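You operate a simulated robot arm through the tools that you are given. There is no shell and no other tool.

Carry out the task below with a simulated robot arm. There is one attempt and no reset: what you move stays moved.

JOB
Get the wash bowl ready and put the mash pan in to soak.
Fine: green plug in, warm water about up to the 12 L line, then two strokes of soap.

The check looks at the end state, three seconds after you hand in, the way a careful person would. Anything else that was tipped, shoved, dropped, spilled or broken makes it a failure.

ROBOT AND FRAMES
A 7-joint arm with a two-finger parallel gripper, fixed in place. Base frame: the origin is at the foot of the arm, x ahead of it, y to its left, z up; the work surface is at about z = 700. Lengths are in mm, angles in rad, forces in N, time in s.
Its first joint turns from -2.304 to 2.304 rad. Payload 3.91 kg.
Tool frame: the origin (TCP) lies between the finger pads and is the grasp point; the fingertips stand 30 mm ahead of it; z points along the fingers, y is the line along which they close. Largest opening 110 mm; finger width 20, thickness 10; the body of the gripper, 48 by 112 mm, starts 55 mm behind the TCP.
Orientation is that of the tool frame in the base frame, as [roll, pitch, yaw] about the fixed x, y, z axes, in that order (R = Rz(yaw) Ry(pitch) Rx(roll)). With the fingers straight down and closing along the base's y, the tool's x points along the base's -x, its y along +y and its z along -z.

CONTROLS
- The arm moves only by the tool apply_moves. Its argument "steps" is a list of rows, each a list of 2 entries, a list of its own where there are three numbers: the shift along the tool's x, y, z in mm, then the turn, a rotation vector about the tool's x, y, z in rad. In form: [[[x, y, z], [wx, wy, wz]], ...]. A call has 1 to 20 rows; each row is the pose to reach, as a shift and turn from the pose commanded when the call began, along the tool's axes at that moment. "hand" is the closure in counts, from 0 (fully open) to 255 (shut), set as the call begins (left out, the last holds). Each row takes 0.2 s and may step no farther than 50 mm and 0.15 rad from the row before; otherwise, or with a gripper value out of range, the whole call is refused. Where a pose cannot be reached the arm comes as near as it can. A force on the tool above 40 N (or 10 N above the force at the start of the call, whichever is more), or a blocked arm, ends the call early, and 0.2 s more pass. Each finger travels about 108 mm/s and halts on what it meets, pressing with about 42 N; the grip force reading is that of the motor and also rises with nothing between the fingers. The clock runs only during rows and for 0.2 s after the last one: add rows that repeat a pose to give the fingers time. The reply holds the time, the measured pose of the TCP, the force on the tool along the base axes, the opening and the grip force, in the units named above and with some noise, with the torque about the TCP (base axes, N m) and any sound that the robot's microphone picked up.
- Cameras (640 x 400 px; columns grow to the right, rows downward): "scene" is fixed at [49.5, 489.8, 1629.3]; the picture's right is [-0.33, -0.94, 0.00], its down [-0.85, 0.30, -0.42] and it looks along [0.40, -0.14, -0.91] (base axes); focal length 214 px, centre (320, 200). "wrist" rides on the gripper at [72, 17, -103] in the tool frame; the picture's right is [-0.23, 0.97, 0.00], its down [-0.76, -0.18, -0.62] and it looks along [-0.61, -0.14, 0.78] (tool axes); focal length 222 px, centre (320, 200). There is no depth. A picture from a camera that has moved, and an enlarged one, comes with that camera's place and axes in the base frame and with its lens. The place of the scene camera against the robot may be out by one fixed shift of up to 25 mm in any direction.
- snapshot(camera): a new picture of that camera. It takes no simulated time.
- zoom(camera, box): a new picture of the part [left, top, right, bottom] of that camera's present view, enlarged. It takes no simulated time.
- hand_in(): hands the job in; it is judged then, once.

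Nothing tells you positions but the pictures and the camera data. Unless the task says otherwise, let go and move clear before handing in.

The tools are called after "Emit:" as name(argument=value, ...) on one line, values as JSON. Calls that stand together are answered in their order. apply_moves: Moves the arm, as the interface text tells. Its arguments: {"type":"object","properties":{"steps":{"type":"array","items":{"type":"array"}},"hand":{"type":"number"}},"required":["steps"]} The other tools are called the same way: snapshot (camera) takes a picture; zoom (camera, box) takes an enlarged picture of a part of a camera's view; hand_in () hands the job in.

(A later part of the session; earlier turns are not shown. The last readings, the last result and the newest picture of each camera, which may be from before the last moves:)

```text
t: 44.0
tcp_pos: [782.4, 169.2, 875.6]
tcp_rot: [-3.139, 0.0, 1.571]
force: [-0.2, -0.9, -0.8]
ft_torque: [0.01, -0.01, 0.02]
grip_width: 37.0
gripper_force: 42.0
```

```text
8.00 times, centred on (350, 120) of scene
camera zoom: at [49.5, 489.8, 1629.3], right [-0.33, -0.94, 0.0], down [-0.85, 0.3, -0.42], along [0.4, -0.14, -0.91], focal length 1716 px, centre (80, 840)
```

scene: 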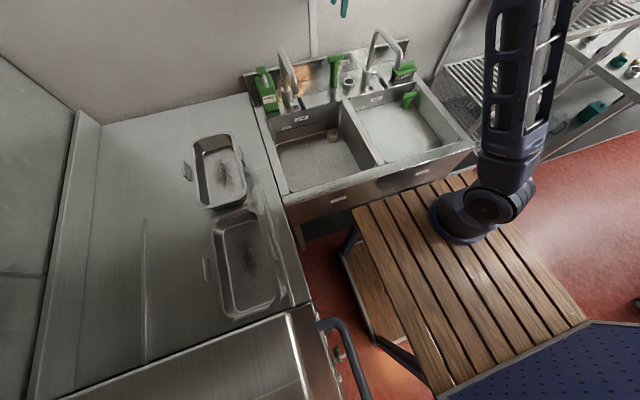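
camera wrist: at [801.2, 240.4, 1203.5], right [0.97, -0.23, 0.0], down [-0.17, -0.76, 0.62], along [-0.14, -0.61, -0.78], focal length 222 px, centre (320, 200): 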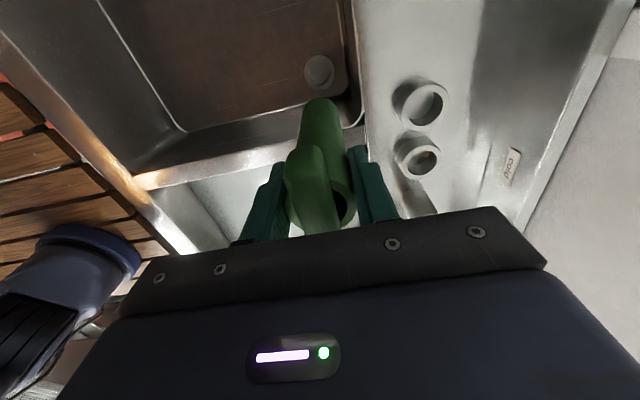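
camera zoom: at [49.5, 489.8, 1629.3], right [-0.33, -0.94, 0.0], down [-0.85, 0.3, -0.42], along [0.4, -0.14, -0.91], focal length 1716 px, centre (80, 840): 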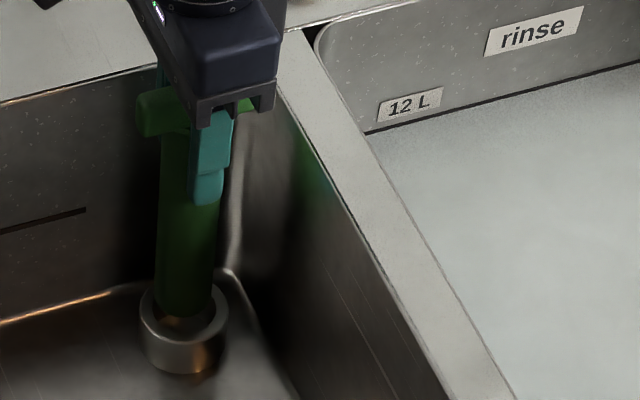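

Emit:
apply_moves(steps=[[[-0.8, -0.5, 0], [0, 0, 0]], [[-0.8, -0.5, 6], [0, 0, 0]], [[-0.8, -0.5, 12], [0, 0, 0]], [[-0.8, -0.5, 17], [0, 0, 0]], [[-0.8, -0.5, 21], [0, 0, 0]]])

Emit:
zoom(camera="wrist", box=[280, 60, 360, 130])

Emit:
zoom(camera="scene", box=[325, 95, 375, 145])

```text
t: 45.2
tcp_pos: [782.0, 169.8, 853.7]
tcp_rot: [-3.14, -0.001, 1.573]
force: [1.9, 0.3, -1.1]
ft_torque: [-0.03, -0.03, 0.01]
grip_width: 37.3
gripper_force: 41.9
```

```text
5.71 times, centred on (320, 95) of wrist
camera zoom: at [800.3, 242.8, 957.1], right [0.97, -0.23, 0.0], down [-0.17, -0.76, 0.62], along [-0.14, -0.61, -0.78], focal length 1269 px, centre (320, 800)
```

zoom: 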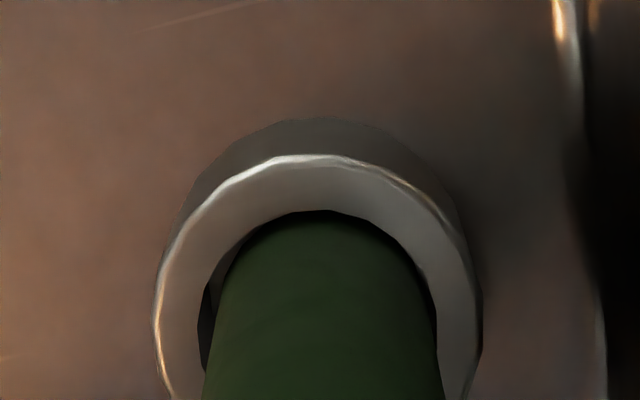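

```text
8.00 times, centred on (350, 120) of scene
camera zoom: at [49.5, 489.8, 1629.3], right [-0.33, -0.94, 0.0], down [-0.85, 0.3, -0.42], along [0.4, -0.14, -0.91], focal length 1716 px, centre (80, 840)
```

zoom: 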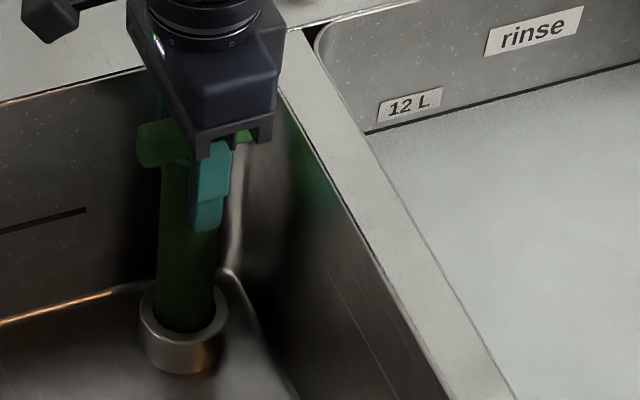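

The plug foot is inside the ring. I'll keep lowering it until it seats.

Emit:
apply_moves(steps=[[[0, -1.2, 0], [0, 0, 0]], [[0, -1.2, 4], [0, 0, 0]], [[0, -1.2, 8], [0, 0, 0]], [[0, -1.2, 12], [0, 0, 0]], [[0, -1.2, 16], [0, 0, 0]], [[0, -1.2, 20], [0, 0, 0]]])

Emit:
zoom(camera="wrist", box=[280, 60, 360, 130])

Emit:
zoom(camera="scene", box=[325, 95, 375, 145])

```text
t: 46.6
tcp_pos: [781.1, 169.5, 836.5]
tcp_rot: [3.14, 0.0, 1.574]
force: [-8.6, -0.4, 34.9]
ft_torque: [-0.05, 0.95, 0.05]
grip_width: 37.2
gripper_force: 41.9
```

```text
5.71 times, centred on (320, 95) of wrist
camera zoom: at [798.8, 242.8, 939.6], right [0.97, -0.22, 0.0], down [-0.18, -0.76, 0.62], along [-0.14, -0.61, -0.78], focal length 1269 px, centre (320, 800)
```

zoom: 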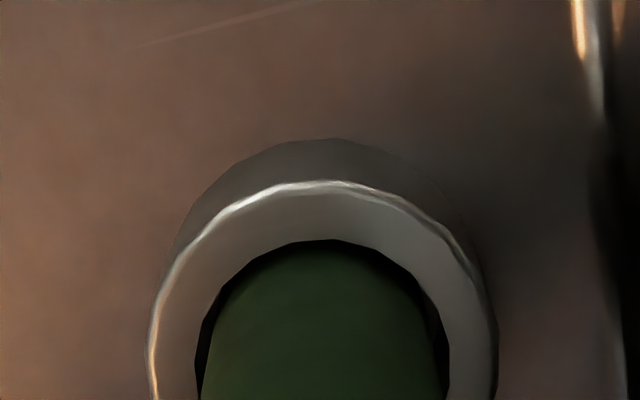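

```text
8.00 times, centred on (350, 120) of scene
camera zoom: at [49.5, 489.8, 1629.3], right [-0.33, -0.94, 0.0], down [-0.85, 0.3, -0.42], along [0.4, -0.14, -0.91], focal length 1716 px, centre (80, 840)
```

zoom: 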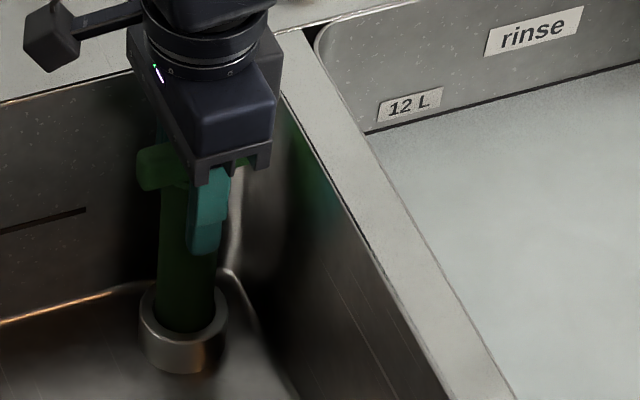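

The plug has bottomed out with ~35 N of push. I'll let go and back straight up.

Emit:
apply_moves(steps=[[[0, 0, 0], [0, 0, 0]], [[0, 0, 0], [0, 0, 0]], [[0, 0, 0], [0, 0, 0]]], hand=70)

Emit:
apply_moves(steps=[[[0, 0, -40], [0, 0, 0]], [[0, 0, -80], [0, 0, 0]], [[0, 0, -120], [0, 0, 0]], [[0, 0, -160], [0, 0, 0]], [[0, 0, -200], [0, 0, 0]], [[0, 0, -245], [0, 0, 0]]])

Emit:
snapshot(camera="wrist")

Emit:
zoom(camera="scene", box=[290, 60, 430, 170])

Emit:
zoom(camera="wrist", box=[240, 20, 400, 160])

```text
t: 47.4
tcp_pos: [781.2, 170.3, 834.7]
tcp_rot: [-3.14, 0.001, 1.571]
force: [-0.6, 0.5, 0.2]
ft_torque: [0.02, 0.01, 0.02]
grip_width: 79.7
gripper_force: 0.1
```

```text
t: 48.8
tcp_pos: [782.5, 169.7, 1080.8]
tcp_rot: [-3.138, 0.002, 1.573]
force: [0.2, 0.2, 0.1]
ft_torque: [-0.02, 0.04, -0.03]
grip_width: 79.9
gripper_force: 0.2
```

```text
taken
camera wrist: at [800.1, 243.2, 1183.0], right [0.97, -0.22, 0.0], down [-0.17, -0.76, 0.62], along [-0.14, -0.61, -0.78], focal length 222 px, centre (320, 200)
```

wrist: 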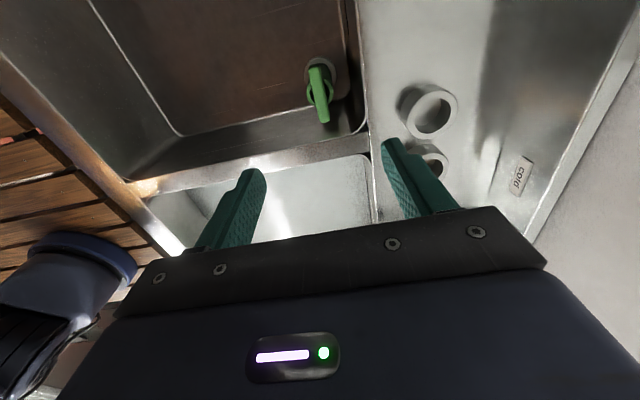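

```text
3.64 times, centred on (360, 115) of scene
camera zoom: at [49.5, 489.8, 1629.3], right [-0.33, -0.94, 0.0], down [-0.85, 0.3, -0.42], along [0.4, -0.14, -0.91], focal length 780 px, centre (174, 509)
```

zoom: 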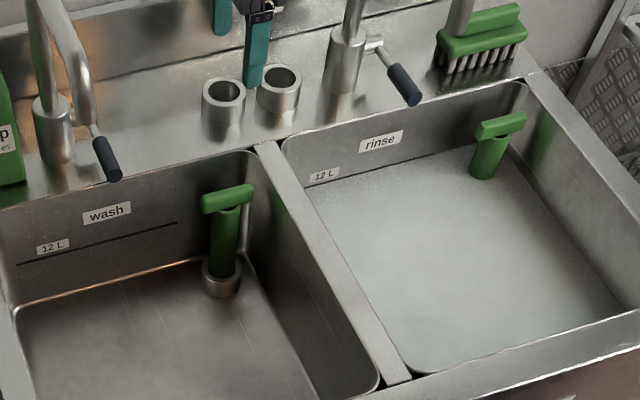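

```text
2.86 times, centred on (320, 90) of wrist
camera zoom: at [800.1, 243.2, 1183.0], right [0.97, -0.22, 0.0], down [-0.17, -0.76, 0.62], along [-0.14, -0.61, -0.78], focal length 635 px, centre (320, 514)
```

zoom: 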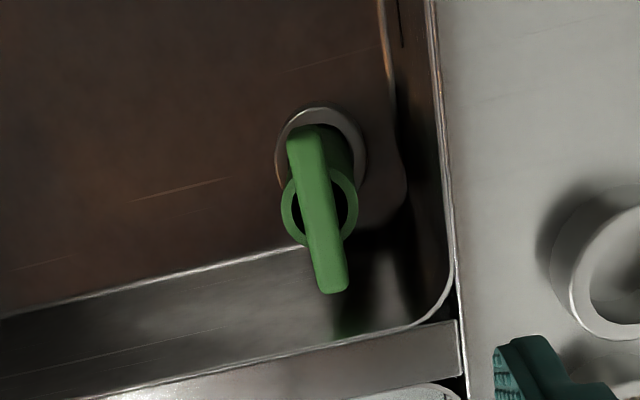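

The plug stands upright in the wash drain. Next is the tap: "warm" sits by the wash tap and "cold" by the rinse tap. I'll turn the camera to study the wash lever up close.

Emit:
apply_moves(steps=[[[0, 0, -20], [0, 0, -0.145]], [[0, 0, -40], [0, 0, -0.29]], [[-5, 0, -50], [0, 0, -0.435]], [[-10, 0, -50], [0, 0, -0.58]], [[-15, 0, -50], [0, 0, -0.725]], [[-20, 0, -50], [0, 0, -0.87]], [[-20, 0, -50], [0, 0, -1.015]], [[-20, 0, -50], [0, 0, -1.16]], [[-20, 0, -50], [0, 0, -1.305]], [[-20, 0, -50], [0, 0, -1.45]], [[-20, 0, -50], [0, 0, -1.595]], [[-20, 0, -50], [0, 0, -1.74]], [[-20, 0, -50], [0, 0, -1.885]], [[-20, 0, -50], [0, 0, -2.03]], [[-20, 0, -50], [0, 0, -2.175]], [[-20, 0, -50], [0, 0, -2.32]]])

Emit:
snapshot(camera="wrist")

Emit:
zoom(camera="wrist", box=[220, 60, 420, 220])

```text
t: 52.2
tcp_pos: [782.3, 151.1, 1130.5]
tcp_rot: [3.141, 0.0, -2.385]
force: [-0.2, 0.4, -0.4]
ft_torque: [-0.01, 0.03, 0.01]
grip_width: 79.7
gripper_force: 0.0
```

```text
taken
camera wrist: at [718.6, 113.3, 1232.9], right [-0.5, 0.87, 0.0], down [0.68, 0.39, 0.62], along [0.54, 0.31, -0.78], focal length 222 px, centre (320, 200)
```

wrist: 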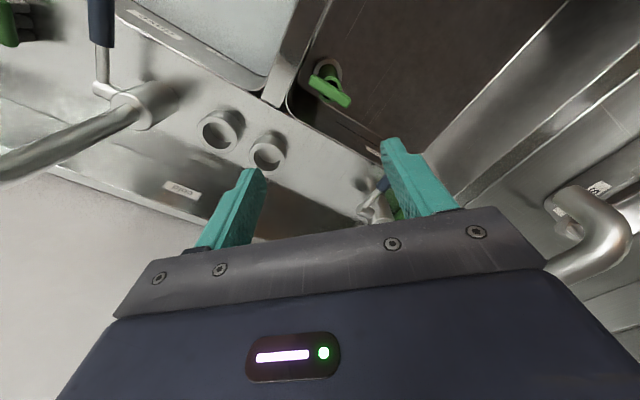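

```text
2.50 times, centred on (320, 140) of wrist
camera zoom: at [718.6, 113.3, 1232.9], right [-0.5, 0.87, 0.0], down [0.68, 0.39, 0.62], along [0.54, 0.31, -0.78], focal length 555 px, centre (320, 350)
```

zoom: 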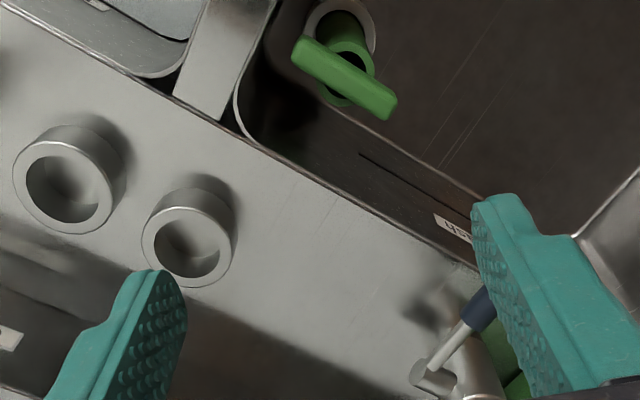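

Emit:
apply_moves(steps=[[[15, 0, -20], [0, 0, -0.12]], [[30, 0, -40], [0, 0, -0.24]], [[40, 0, -60], [0, 0, -0.36]]])

Emit:
snapshot(camera="wrist")

Emit:
zoom(camera="wrist", box=[240, 100, 420, 220])

```text
t: 53.0
tcp_pos: [751.2, 122.5, 1188.8]
tcp_rot: [3.14, -0.002, -2.028]
force: [0.2, 0.6, 0.3]
ft_torque: [0.01, -0.02, -0.01]
grip_width: 79.9
gripper_force: 0.0
```

```text
taken
camera wrist: at [706.9, 65.6, 1292.6], right [-0.77, 0.63, 0.0], down [0.5, 0.61, 0.62], along [0.39, 0.48, -0.78], focal length 222 px, centre (320, 200)
```

wrist: 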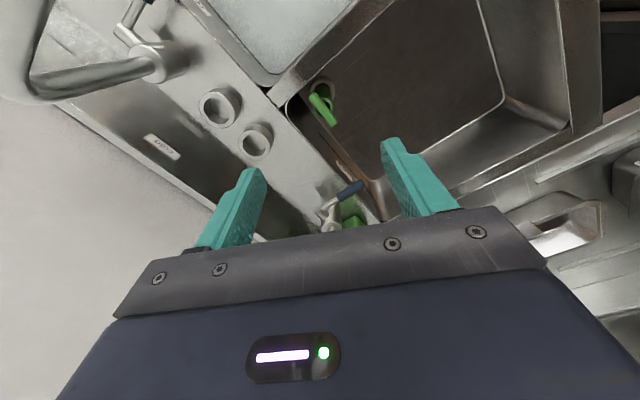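

```text
3.33 times, centred on (330, 160) of wrist
camera zoom: at [706.9, 65.6, 1292.6], right [-0.77, 0.63, 0.0], down [0.5, 0.61, 0.62], along [0.39, 0.48, -0.78], focal length 740 px, centre (287, 333)
```

zoom: 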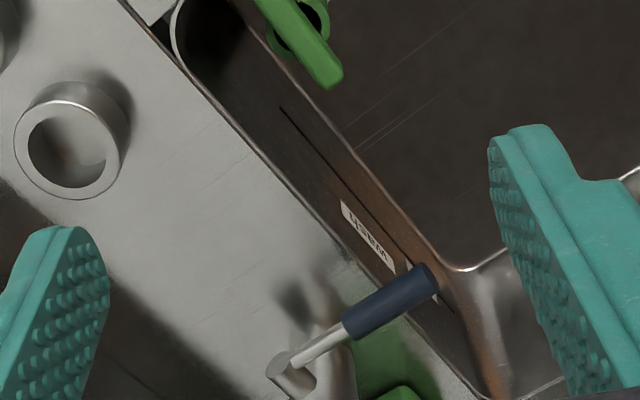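

The wash lever runs roughly level, from its joint at (920, 314, 915) forward to a blue grip ending near (799, 309, 935), with the spout above it at y≈353. I'll approach from the −y side with a tilted tool to stay clear of the spout.

Emit:
apply_moves(steps=[[[-13, -3, 8], [0, 0, 0.14]], [[-26, -6, 16], [0, 0, 0.28]], [[-38, -9, 26], [0, 0, 0.42]], [[-50, -12, 34], [0, 0, 0.56]], [[-62, -15, 42], [0, 0, 0.7]], [[-74, -18, 50], [0, 0, 0.84]], [[-86, -20, 60], [0, 0, 0.98]], [[-98, -23, 69], [0, 0, 1.11]]], hand=110)

Emit:
apply_moves(steps=[[[0, 0, 10], [-0.13, 0, 0]], [[0, 0, 20], [-0.26, 0, 0]], [[0, 0, 30], [-0.39, 0, 0]], [[0, 0, 40], [-0.52, 0, 0]], [[0, 0, 50], [-0.65, 0, 0]], [[0, 0, 60], [-0.785, 0, 0]]])

Emit:
snapshot(camera="wrist")

Emit:
snapshot(camera="scene")

```text
t: 54.8
tcp_pos: [817.2, 199.7, 1121.2]
tcp_rot: [-3.138, -0.003, 3.139]
force: [-0.2, 0.2, 0.6]
ft_torque: [0.0, 0.01, 0.02]
grip_width: 62.4
gripper_force: 0.1
```

```text
t: 56.2
tcp_pos: [817.8, 200.7, 1061.3]
tcp_rot: [2.357, 0.001, -3.14]
force: [0.6, -0.1, -0.1]
ft_torque: [-0.04, -0.07, 0.0]
grip_width: 62.6
gripper_force: 0.2
```

```text
taken
camera wrist: at [744.9, 139.7, 1146.0], right [0.23, 0.69, 0.69], down [0.76, -0.56, 0.31], along [0.61, 0.45, -0.65], focal length 222 px, centre (320, 200)
```

wrist: 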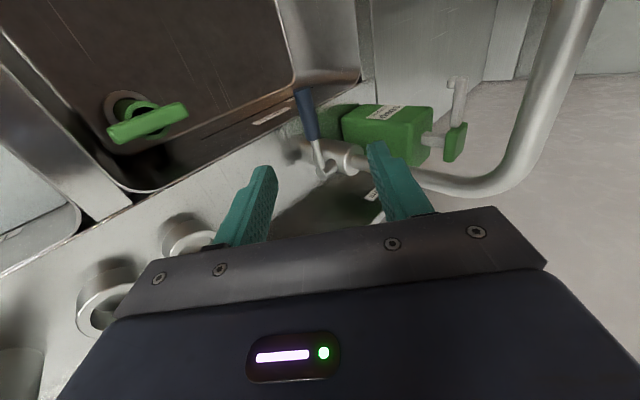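

```text
taken
```

scene: 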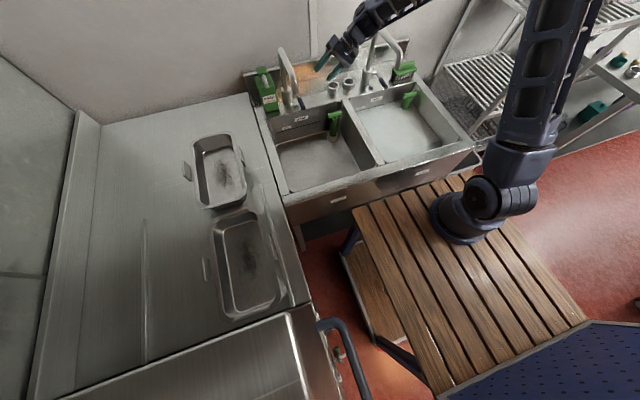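

Emit:
zoom(camera="wrist", box=[260, 70, 480, 210])

Emit:
zoom(camera="wrist", box=[270, 75, 370, 195])

```text
2.86 times, centred on (370, 140) of wrist
camera zoom: at [744.9, 139.7, 1146.0], right [0.23, 0.69, 0.69], down [0.76, -0.56, 0.31], along [0.61, 0.45, -0.65], focal length 635 px, centre (177, 371)
```

zoom: 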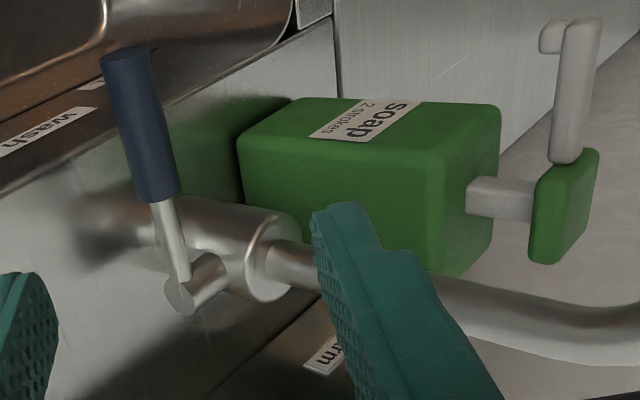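

```text
3.33 times, centred on (320, 135) of wrist
camera zoom: at [744.9, 139.7, 1146.0], right [0.23, 0.69, 0.69], down [0.76, -0.56, 0.31], along [0.61, 0.45, -0.65], focal length 740 px, centre (320, 417)
```

zoom: 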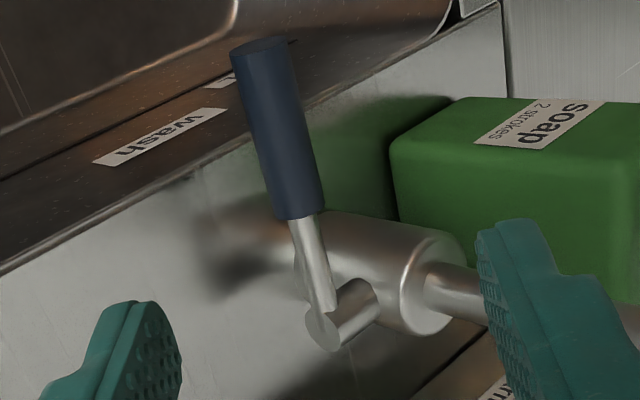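

The stub is the lever's hinge, along y, so lifting should open it. The pump's green head and its nozzle are also clear from here. I'll approach the lever grip.

Emit:
apply_moves(steps=[[[-7, -15.3, 0], [0, 0, 0]], [[-7, -15.3, 40], [0, 0, 0]], [[-7, -15.3, 80], [0, 0, 0]], [[-7, -15.3, 110], [0, 0, 0]]])

Emit:
snapshot(camera="wrist")

Emit:
zoom(camera="scene", box=[250, 30, 370, 120])

```text
t: 57.2
tcp_pos: [822.5, 267.1, 972.1]
tcp_rot: [2.356, -0.002, -3.141]
force: [-0.2, -0.7, 0.6]
ft_torque: [-0.01, 0.01, 0.0]
grip_width: 62.4
gripper_force: 0.0
```

```text
taken
camera wrist: at [752.1, 206.3, 1057.2], right [0.23, 0.69, 0.69], down [0.76, -0.57, 0.31], along [0.61, 0.45, -0.65], focal length 222 px, centre (320, 200)
```

wrist: 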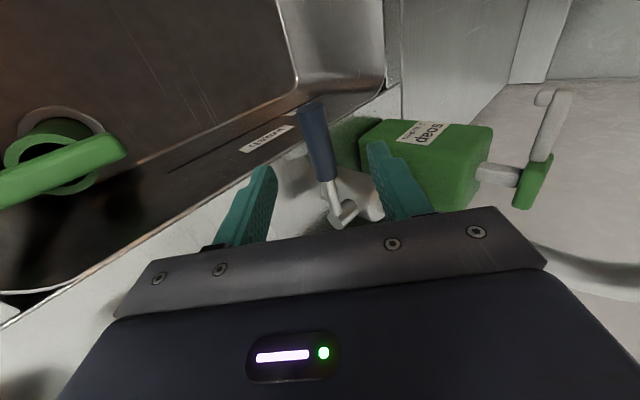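

```text
4.44 times, centred on (310, 75) of scene
camera zoom: at [49.5, 489.8, 1629.3], right [-0.33, -0.94, 0.0], down [-0.85, 0.3, -0.42], along [0.4, -0.14, -0.91], focal length 953 px, centre (364, 756)
```

zoom: 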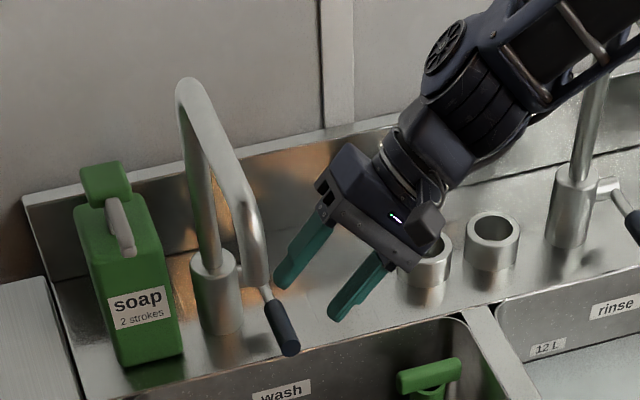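

Emit:
apply_moves(steps=[[[0, 0, 20], [0, 0, 0]], [[0, 0, 40], [0, 0, 0]], [[0, 0, 56], [0, 0, 0]], [[0, 0, 56], [0, 0, 0]]])

Emit:
snapshot(camera="wrist")

Emit:
zoom(camera="scene", box=[250, 30, 370, 120])

```text
t: 58.2
tcp_pos: [823.7, 307.1, 932.5]
tcp_rot: [2.357, 0.0, -3.14]
force: [0.0, -0.1, -1.3]
ft_torque: [0.0, 0.01, 0.03]
grip_width: 62.6
gripper_force: 0.1
```

```text
taken
camera wrist: at [751.7, 245.9, 1017.1], right [0.23, 0.69, 0.69], down [0.76, -0.56, 0.31], along [0.6, 0.45, -0.65], focal length 222 px, centre (320, 200)
```

wrist: 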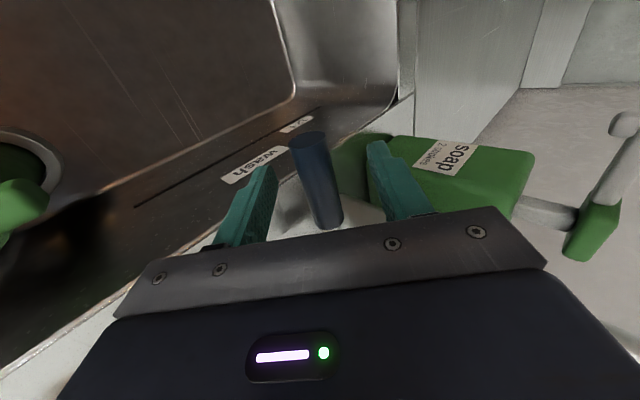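

```text
4.44 times, centred on (310, 75) of scene
camera zoom: at [49.5, 489.8, 1629.3], right [-0.33, -0.94, 0.0], down [-0.85, 0.3, -0.42], along [0.4, -0.14, -0.91], focal length 953 px, centre (364, 756)
```

zoom: 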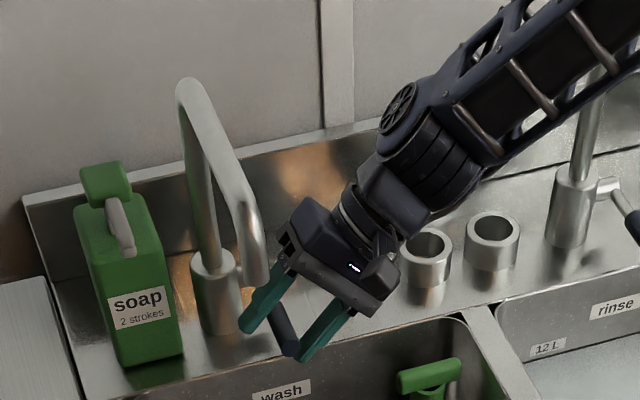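

The blue grip is between the fingers. I'll close on it.

Emit:
apply_moves(steps=[[[0, 0, 0], [0, 0, 0]], [[0, 0, 0], [0, 0, 0]], [[0, 0, 0], [0, 0, 0]]], hand=255)

Emit:
snapshot(camera="wrist")

```text
t: 59.0
tcp_pos: [823.8, 306.3, 932.0]
tcp_rot: [2.358, -0.002, -3.139]
force: [-1.6, -2.5, -1.3]
ft_torque: [-0.04, 0.12, -0.24]
grip_width: 20.4
gripper_force: 44.8
```

```text
taken
camera wrist: at [751.7, 245.5, 1017.0], right [0.23, 0.69, 0.69], down [0.76, -0.57, 0.31], along [0.6, 0.45, -0.66], focal length 222 px, centre (320, 200)
```

wrist: 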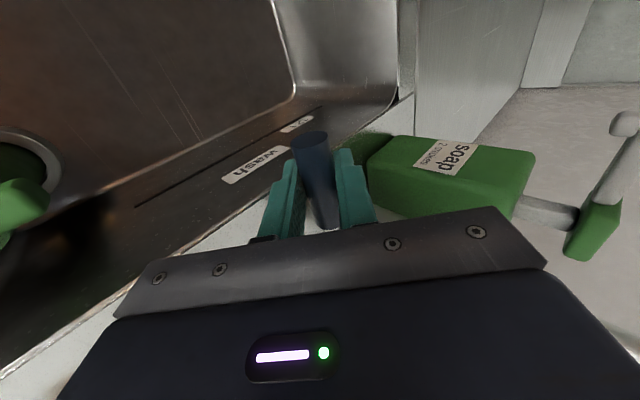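

I have the grip. I'll lift it by a small angle about its hinge and watch for force, sound and water.

Emit:
apply_moves(steps=[[[-0.8, 3.2, -3.2], [0, 0.035, 0.035]], [[-1.7, 6.5, -6.5], [0, 0.07, 0.07]], [[-2.8, 9.8, -9.8], [0, 0.106, 0.106]]])

Emit:
snapshot(camera="wrist")

Emit:
zoom(camera="scene", box=[240, 30, 400, 190])

```text
t: 59.8
tcp_pos: [825.3, 305.7, 946.1]
tcp_rot: [2.359, -0.154, -3.14]
force: [-14.1, -11.2, -8.2]
ft_torque: [-0.03, 0.92, 0.53]
grip_width: 20.7
gripper_force: 45.0
```

```text
taken
camera wrist: at [767.7, 245.6, 1040.4], right [0.33, 0.69, 0.64], down [0.8, -0.56, 0.19], along [0.5, 0.45, -0.74], focal length 222 px, centre (320, 200)
```

wrist: 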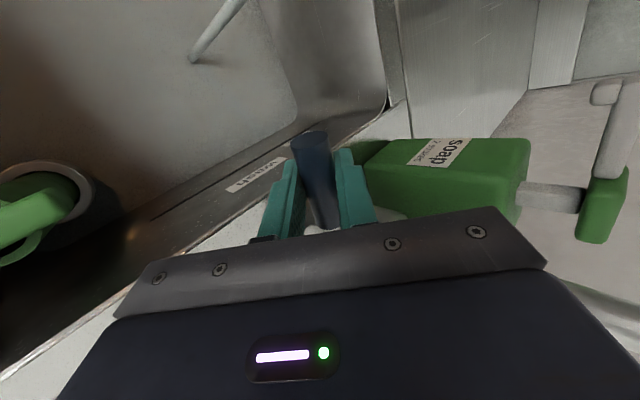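

```text
2.50 times, centred on (320, 110) of scene
camera zoom: at [49.5, 489.8, 1629.3], right [-0.33, -0.94, 0.0], down [-0.85, 0.3, -0.42], along [0.4, -0.14, -0.91], focal length 536 px, centre (320, 425)
```

zoom: 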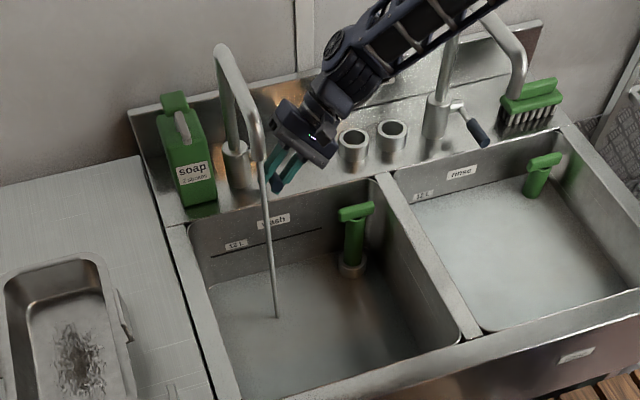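

Water is running into the wash bowl from the warm tap. I'll open the lever a bit more and measure the filling rate.

Emit:
apply_moves(steps=[[[-2.0, 3.2, -3.2], [0, 0.035, 0.035]], [[-4.0, 6.4, -6.4], [0, 0.07, 0.07]], [[-6.0, 9.6, -9.6], [0, 0.106, 0.106]], [[-6.0, 9.6, -9.6], [0, 0.106, 0.106]], [[-6.0, 9.6, -9.6], [0, 0.106, 0.106]]])

Emit:
zoom(camera="scene", box=[260, 60, 400, 190])

Emit:
snapshot(camera="wrist")

```text
t: 60.2
tcp_pos: [826.2, 305.2, 949.5]
tcp_rot: [2.357, -0.202, -3.138]
force: [-9.1, -8.4, 5.5]
ft_torque: [-0.21, -0.31, -0.71]
grip_width: 20.7
gripper_force: 44.9
stopped in row 2: the force on the tool passed its limit at 41 N (the readings are from after the stop); the commanded pose is now the measured one
```

```text
3.08 times, centred on (330, 125) of scene
camera zoom: at [49.5, 489.8, 1629.3], right [-0.33, -0.94, 0.0], down [-0.85, 0.3, -0.42], along [0.4, -0.14, -0.91], focal length 660 px, centre (289, 431)
```

zoom: 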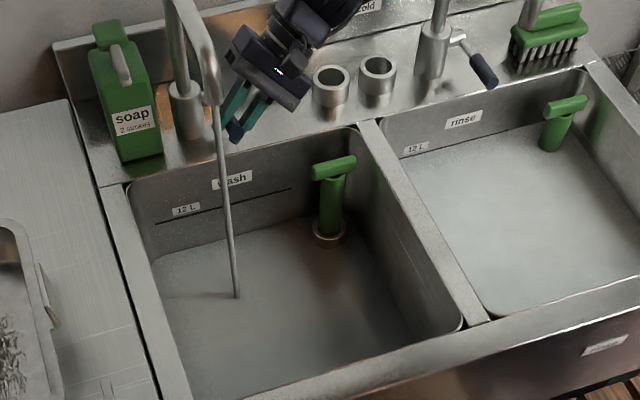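

```text
taken
camera wrist: at [773.4, 245.5, 1047.0], right [0.36, 0.69, 0.63], down [0.81, -0.56, 0.16], along [0.46, 0.45, -0.76], focal length 222 px, centre (320, 200)
```

wrist: 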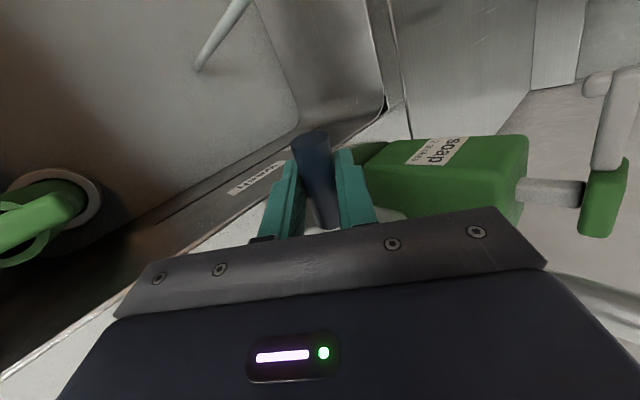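

The level is rising quickly, so I'll go in short steps and watch the 12 L line.

Emit:
apply_moves(steps=[[[0, 0, 0], [0, 0, 0]]])

Emit:
zoom(camera="scene", box=[280, 80, 380, 160])

```text
t: 60.6
tcp_pos: [825.5, 305.5, 949.5]
tcp_rot: [2.356, -0.2, -3.139]
force: [-11.7, -11.5, 7.0]
ft_torque: [-0.21, -0.34, -0.76]
grip_width: 20.7
gripper_force: 44.9
```

```text
5.00 times, centred on (330, 120) of scene
camera zoom: at [49.5, 489.8, 1629.3], right [-0.33, -0.94, 0.0], down [-0.85, 0.3, -0.42], along [0.4, -0.14, -0.91], focal length 1072 px, centre (270, 600)
```

zoom: 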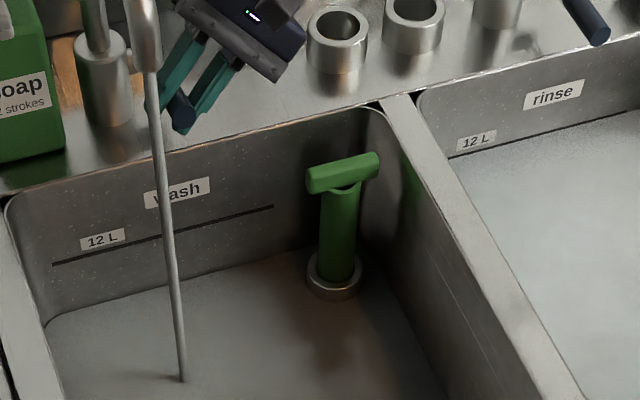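

Emit:
apply_moves(steps=[[[0, 0, 0], [0, 0, 0]], [[0, 0, 0], [0, 0, 0]], [[0, 0, 0], [0, 0, 0]], [[0, 0, 0], [0, 0, 0]], [[0, 0, 0], [0, 0, 0]]])

Emit:
zoom(camera="scene", box=[280, 80, 380, 160])

Emit:
zoom(camera="scene", box=[240, 30, 480, 230])

```text
t: 61.9
tcp_pos: [826.3, 306.0, 949.3]
tcp_rot: [2.358, -0.202, -3.138]
force: [-14.4, -12.3, 4.5]
ft_torque: [-0.2, 0.0, -0.43]
grip_width: 20.4
gripper_force: 45.1
```

```text
5.00 times, centred on (330, 120) of scene
camera zoom: at [49.5, 489.8, 1629.3], right [-0.33, -0.94, 0.0], down [-0.85, 0.3, -0.42], along [0.4, -0.14, -0.91], focal length 1072 px, centre (270, 600)
```

zoom: 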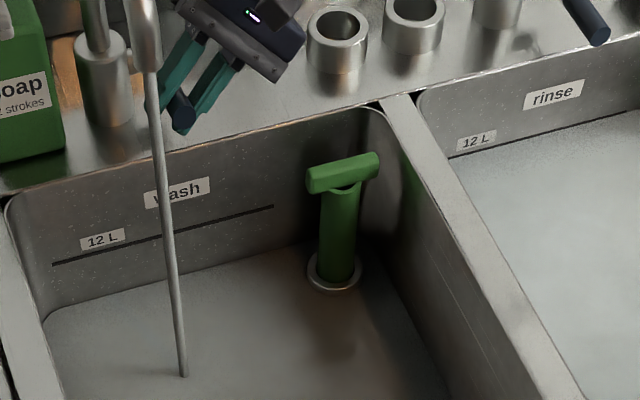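

```text
2.00 times, centred on (360, 130) of scene
camera zoom: at [49.5, 489.8, 1629.3], right [-0.33, -0.94, 0.0], down [-0.85, 0.3, -0.42], along [0.4, -0.14, -0.91], focal length 429 px, centre (240, 340)
```

zoom: 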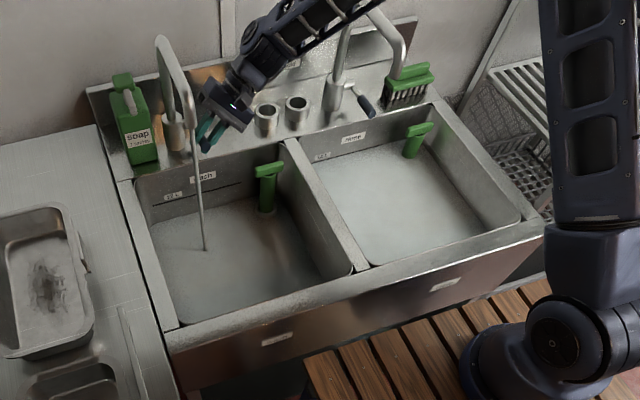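

Emit:
apply_moves(steps=[[[0, 0, 0], [0, 0, 0]], [[0, 0, 0], [0, 0, 0]], [[0, 0, 0], [0, 0, 0]], [[0, 0, 0], [0, 0, 0]], [[0, 0, 0], [0, 0, 0]], [[0, 0, 0], [0, 0, 0]], [[0, 0, 0], [0, 0, 0]], [[0, 0, 0], [0, 0, 0]]])

Emit:
zoom(camera="scene", box=[280, 80, 380, 160])

Emit:
snapshot(camera="wrist")

```text
t: 63.6
tcp_pos: [826.1, 305.6, 949.4]
tcp_rot: [2.358, -0.2, -3.138]
force: [-15.6, -12.3, -1.1]
ft_torque: [-0.13, 0.38, -0.03]
grip_width: 20.4
gripper_force: 44.8
```

```text
5.00 times, centred on (330, 120) of scene
camera zoom: at [49.5, 489.8, 1629.3], right [-0.33, -0.94, 0.0], down [-0.85, 0.3, -0.42], along [0.4, -0.14, -0.91], focal length 1072 px, centre (270, 600)
```

zoom: 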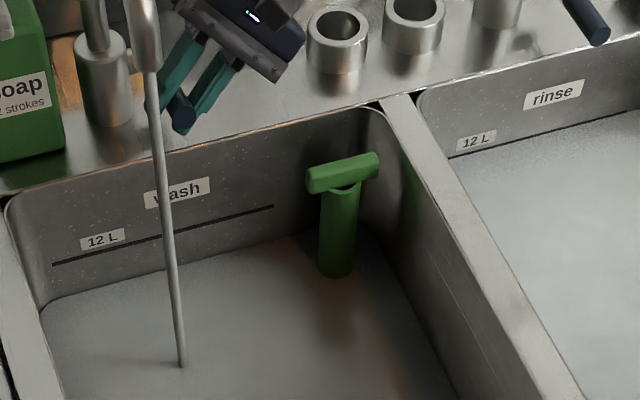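

```text
taken
camera wrist: at [773.5, 245.6, 1046.6], right [0.36, 0.69, 0.63], down [0.81, -0.56, 0.16], along [0.46, 0.45, -0.76], focal length 222 px, centre (320, 200)
```

wrist: 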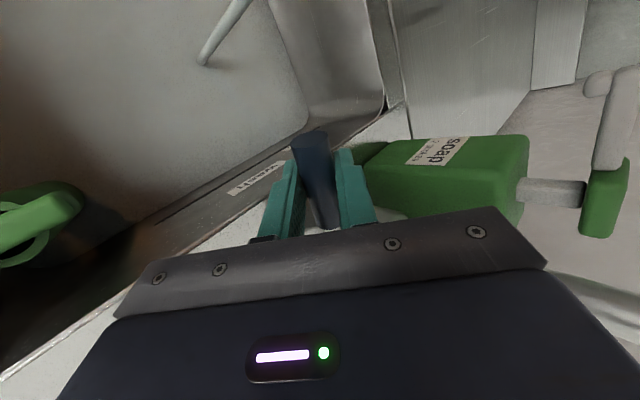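

Emit:
apply_moves(steps=[[[0, 0, 0], [0, 0, 0]], [[0, 0, 0], [0, 0, 0]], [[0, 0, 0], [0, 0, 0]], [[0, 0, 0], [0, 0, 0]], [[0, 0, 0], [0, 0, 0]], [[0, 0, 0], [0, 0, 0]], [[0, 0, 0], [0, 0, 0]], [[0, 0, 0], [0, 0, 0]]])

Emit:
zoom(camera="scene", box=[280, 80, 380, 160])

Emit:
zoom(camera="scene", box=[280, 110, 340, 150])

```text
t: 65.5
tcp_pos: [826.5, 305.8, 948.6]
tcp_rot: [2.358, -0.2, -3.138]
force: [-16.8, -11.5, -2.4]
ft_torque: [-0.07, 0.61, 0.08]
grip_width: 20.2
gripper_force: 45.2
```

```text
5.00 times, centred on (330, 120) of scene
camera zoom: at [49.5, 489.8, 1629.3], right [-0.33, -0.94, 0.0], down [-0.85, 0.3, -0.42], along [0.4, -0.14, -0.91], focal length 1072 px, centre (270, 600)
```

zoom: 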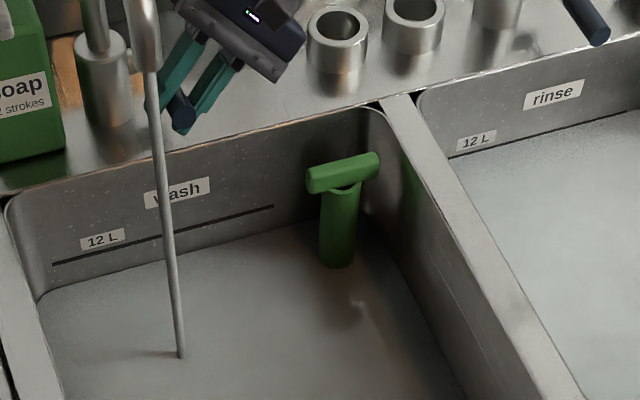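

```text
10.00 times, centred on (310, 130) of scene
camera zoom: at [49.5, 489.8, 1629.3], right [-0.33, -0.94, 0.0], down [-0.85, 0.3, -0.42], along [0.4, -0.14, -0.91], focal length 2145 px, centre (420, 900)
```

zoom: 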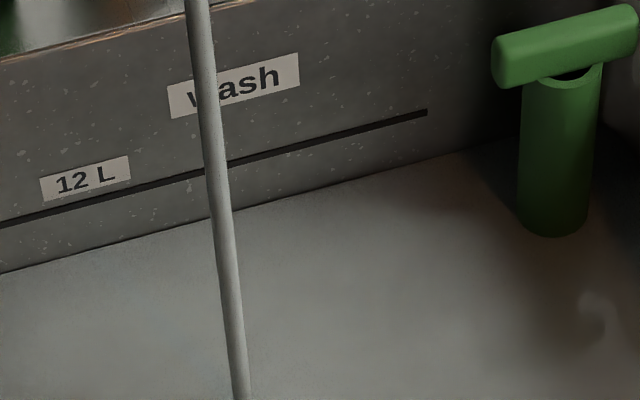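

Emit:
apply_moves(steps=[[[0, 0, 0], [0, 0, 0]], [[0, 0, 0], [0, 0, 0]], [[0, 0, 0], [0, 0, 0]], [[0, 0, 0], [0, 0, 0]], [[0, 0, 0], [0, 0, 0]], [[0, 0, 0], [0, 0, 0]], [[0, 0, 0], [0, 0, 0]], [[0, 0, 0], [0, 0, 0]], [[0, 0, 0], [0, 0, 0]]])

Emit:
zoom(camera="scene", box=[280, 110, 340, 150])

```text
t: 67.5
tcp_pos: [826.9, 306.2, 948.3]
tcp_rot: [2.358, -0.202, -3.138]
force: [-14.4, -11.2, -2.0]
ft_torque: [-0.09, 0.47, -0.03]
grip_width: 20.4
gripper_force: 44.9
```

```text
10.00 times, centred on (310, 130) of scene
camera zoom: at [49.5, 489.8, 1629.3], right [-0.33, -0.94, 0.0], down [-0.85, 0.3, -0.42], along [0.4, -0.14, -0.91], focal length 2145 px, centre (420, 900)
```

zoom: 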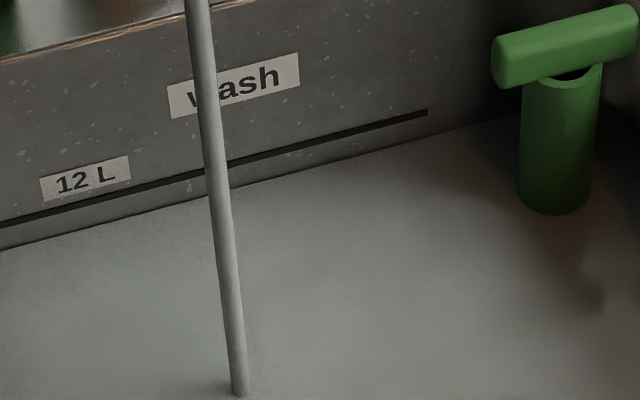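

About 23 px of gap remains at ~12 px/s. I'll hold for a bit over a second, then bring the lever back down to shut it.

Emit:
apply_moves(steps=[[[0, 0, 0], [0, 0, 0]], [[0, 0, 0], [0, 0, 0]], [[0, 0, 0], [0, 0, 0]], [[0, 0, 0], [0, 0, 0]], [[0, 0, 0], [0, 0, 0]], [[-0.3, -3.2, 3.2], [0, -0.036, -0.036]], [[-0.5, -6.4, 6.4], [0, -0.072, -0.072]], [[-0.8, -9.6, 9.6], [0, -0.108, -0.108]], [[-1.0, -12.8, 12.8], [0, -0.141, -0.141]], [[-1.0, -13.2, 13.2], [0, -0.145, -0.145]]])

Emit:
zoom(camera="scene", box=[280, 110, 340, 150])

Emit:
zoom(camera="scene", box=[260, 40, 380, 160])

```text
t: 69.7
tcp_pos: [822.7, 306.9, 930.9]
tcp_rot: [2.358, 0.004, -3.138]
force: [-23.6, -10.9, 5.5]
ft_torque: [-0.08, -0.36, -0.77]
grip_width: 20.1
gripper_force: 44.9
```

```text
10.00 times, centred on (310, 130) of scene
camera zoom: at [49.5, 489.8, 1629.3], right [-0.33, -0.94, 0.0], down [-0.85, 0.3, -0.42], along [0.4, -0.14, -0.91], focal length 2145 px, centre (420, 900)
```

zoom: 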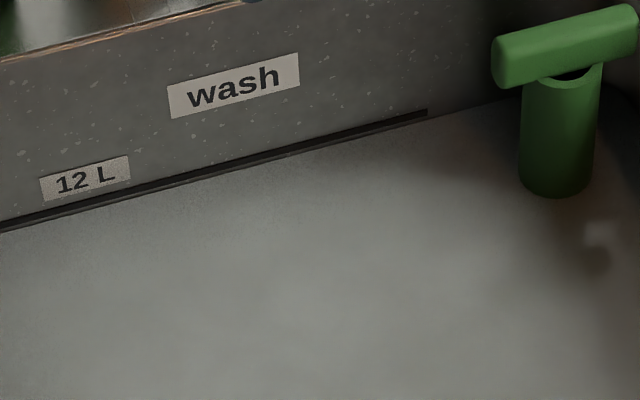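

```text
3.33 times, centred on (320, 100) of scene
camera zoom: at [49.5, 489.8, 1629.3], right [-0.33, -0.94, 0.0], down [-0.85, 0.3, -0.42], along [0.4, -0.14, -0.91], focal length 715 px, centre (320, 533)
```

zoom: 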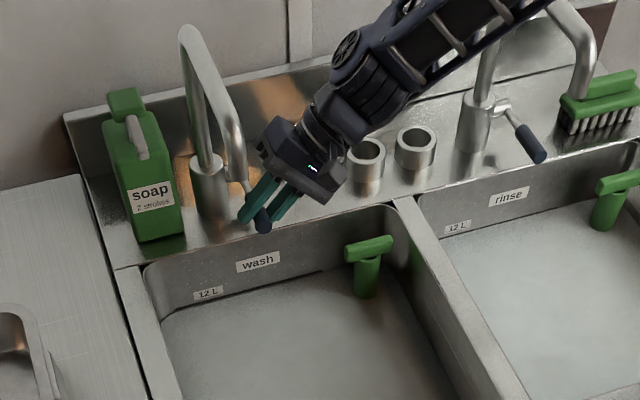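

The water sits right at the 12 L line and the flow has stopped. I'll let go of the lever and back away along the approach direction.

Emit:
apply_moves(steps=[[[0, 0, 0], [0, 0, 0]], [[0, 0, 0], [0, 0, 0]], [[0, 0, 0], [0, 0, 0]]], hand=110)

Emit:
apply_moves(steps=[[[0, 0, -40], [0, 0, 0]], [[0, 0, -80], [0, 0, 0]], [[0, 0, -120], [0, 0, 0]], [[0, 0, -155], [0, 0, 0]]])

Emit:
zoom(camera="scene", box=[260, 40, 380, 160])

Emit:
snapshot(camera="wrist")

Emit:
zoom(camera="wrist", box=[280, 60, 500, 210])

```text
t: 70.5
tcp_pos: [824.3, 306.0, 931.0]
tcp_rot: [2.358, 0.005, -3.138]
force: [0.5, 0.5, 1.0]
ft_torque: [0.02, 0.02, 0.01]
grip_width: 62.7
gripper_force: 0.1
```

```text
t: 71.5
tcp_pos: [824.0, 197.0, 1038.7]
tcp_rot: [2.359, 0.005, -3.138]
force: [-0.3, 0.1, -0.3]
ft_torque: [0.01, -0.01, 0.02]
grip_width: 62.6
gripper_force: 0.0
```

```text
3.33 times, centred on (320, 100) of scene
camera zoom: at [49.5, 489.8, 1629.3], right [-0.33, -0.94, 0.0], down [-0.85, 0.3, -0.42], along [0.4, -0.14, -0.91], focal length 715 px, centre (320, 533)
```

zoom: 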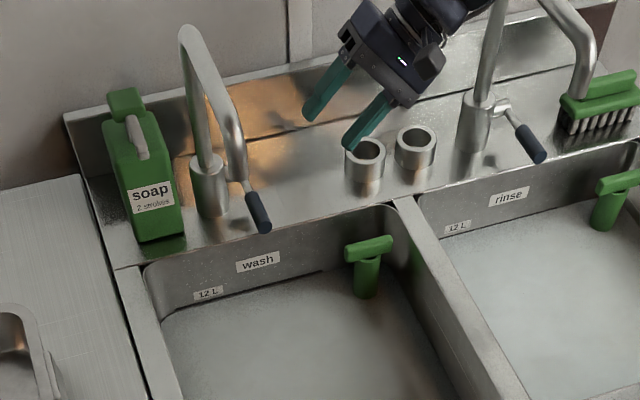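

```text
taken
camera wrist: at [752.1, 137.0, 1124.1], right [0.22, 0.69, 0.69], down [0.76, -0.56, 0.32], along [0.61, 0.45, -0.65], focal length 222 px, centre (320, 200)
```

wrist: 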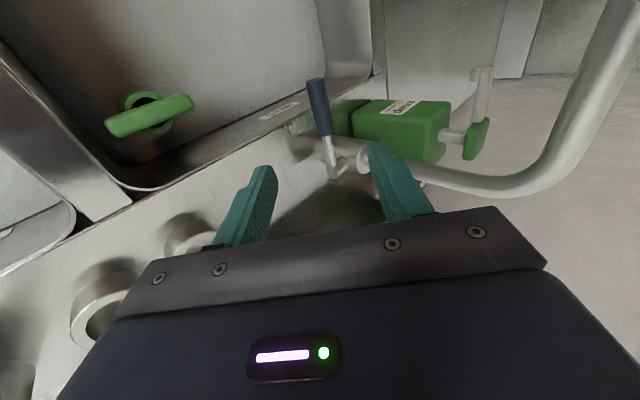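

```text
2.67 times, centred on (390, 135) of wrist
camera zoom: at [752.1, 137.0, 1124.1], right [0.22, 0.69, 0.69], down [0.76, -0.56, 0.32], along [0.61, 0.45, -0.65], focal length 592 px, centre (133, 373)
```

zoom: 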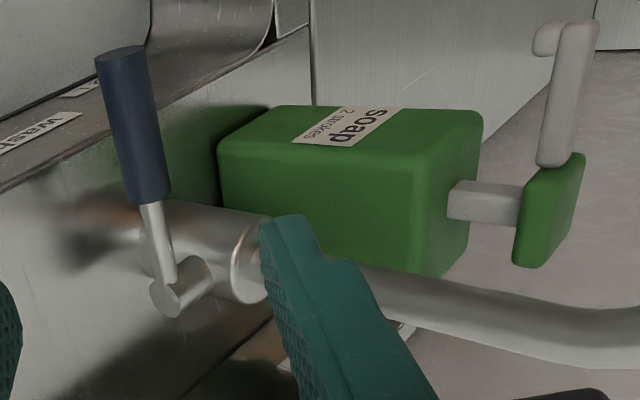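

Tap shut, no drip. For the soap I'll come from above with the fingers closed and the gripper turned narrow-side to the spout, so first I'll rise and untilt.

Emit:
apply_moves(steps=[[[0, 27, -27], [0.13, 0, 0]], [[0, 54, -54], [0.26, 0, 0]], [[0, 81, -81], [0.39, 0, 0]], [[0, 108, -108], [0.52, 0, 0]], [[0, 135, -135], [0.65, 0, 0]], [[0, 163, -163], [0.783, 0, 0]]], hand=255)

Emit:
apply_moves(steps=[[[-7, 22, 0], [0, 0, 0.142]], [[-15, 44, 0], [0, 0, 0.285]], [[-22, 66, 0], [0, 0, 0.428]], [[-29, 88, 0], [0, 0, 0.571]], [[-37, 110, 0], [0, 0, 0.714]], [[-44, 132, 0], [0, 0, 0.857]], [[-51, 154, 0], [0, 0, 1.0]], [[-59, 176, 0], [0, 0, 1.143]], [[-66, 198, 0], [0, 0, 1.286]], [[-73, 220, 0], [0, 0, 1.43]], [[-81, 243, 0], [0, 0, 1.571]]])

Emit:
snapshot(camera="wrist")

Emit:
zoom(camera="wrist", box=[240, 0, 440, 160])

Emit:
snapshot(camera="scene")

```text
t: 72.8
tcp_pos: [822.8, 197.5, 1271.4]
tcp_rot: [-3.14, 0.003, -3.139]
force: [0.8, -1.4, 0.2]
ft_torque: [0.04, 0.04, 0.0]
grip_width: 0.1
gripper_force: 37.8
```

```text
t: 75.2
tcp_pos: [902.0, 441.5, 1271.6]
tcp_rot: [3.137, -0.001, 1.573]
force: [-0.2, -0.4, 1.4]
ft_torque: [0.01, 0.0, -0.03]
grip_width: 0.1
gripper_force: 38.0
```

```text
taken
camera wrist: at [920.1, 513.7, 1375.1], right [0.97, -0.23, 0.0], down [-0.18, -0.76, 0.62], along [-0.14, -0.61, -0.78], focal length 222 px, centre (320, 200)
```

wrist: 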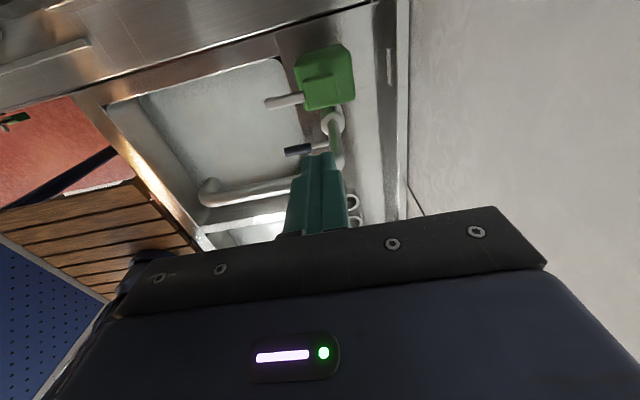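

```text
2.50 times, centred on (340, 80) of wrist
camera zoom: at [920.1, 513.7, 1375.1], right [0.97, -0.23, 0.0], down [-0.18, -0.76, 0.62], along [-0.14, -0.61, -0.78], focal length 555 px, centre (270, 500)
```

zoom: 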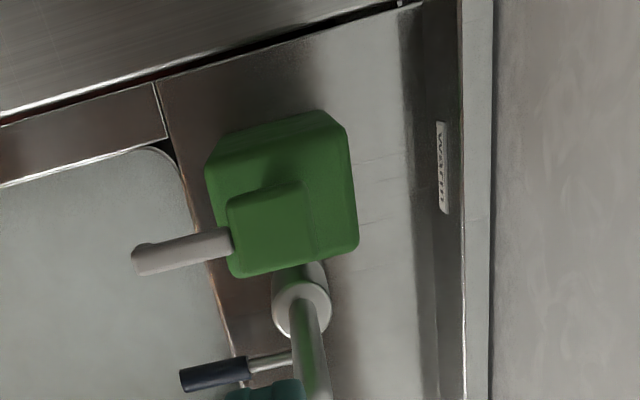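

```text
taken
```

scene: 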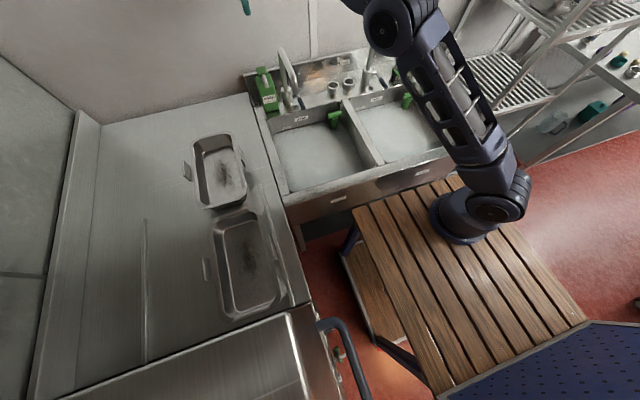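

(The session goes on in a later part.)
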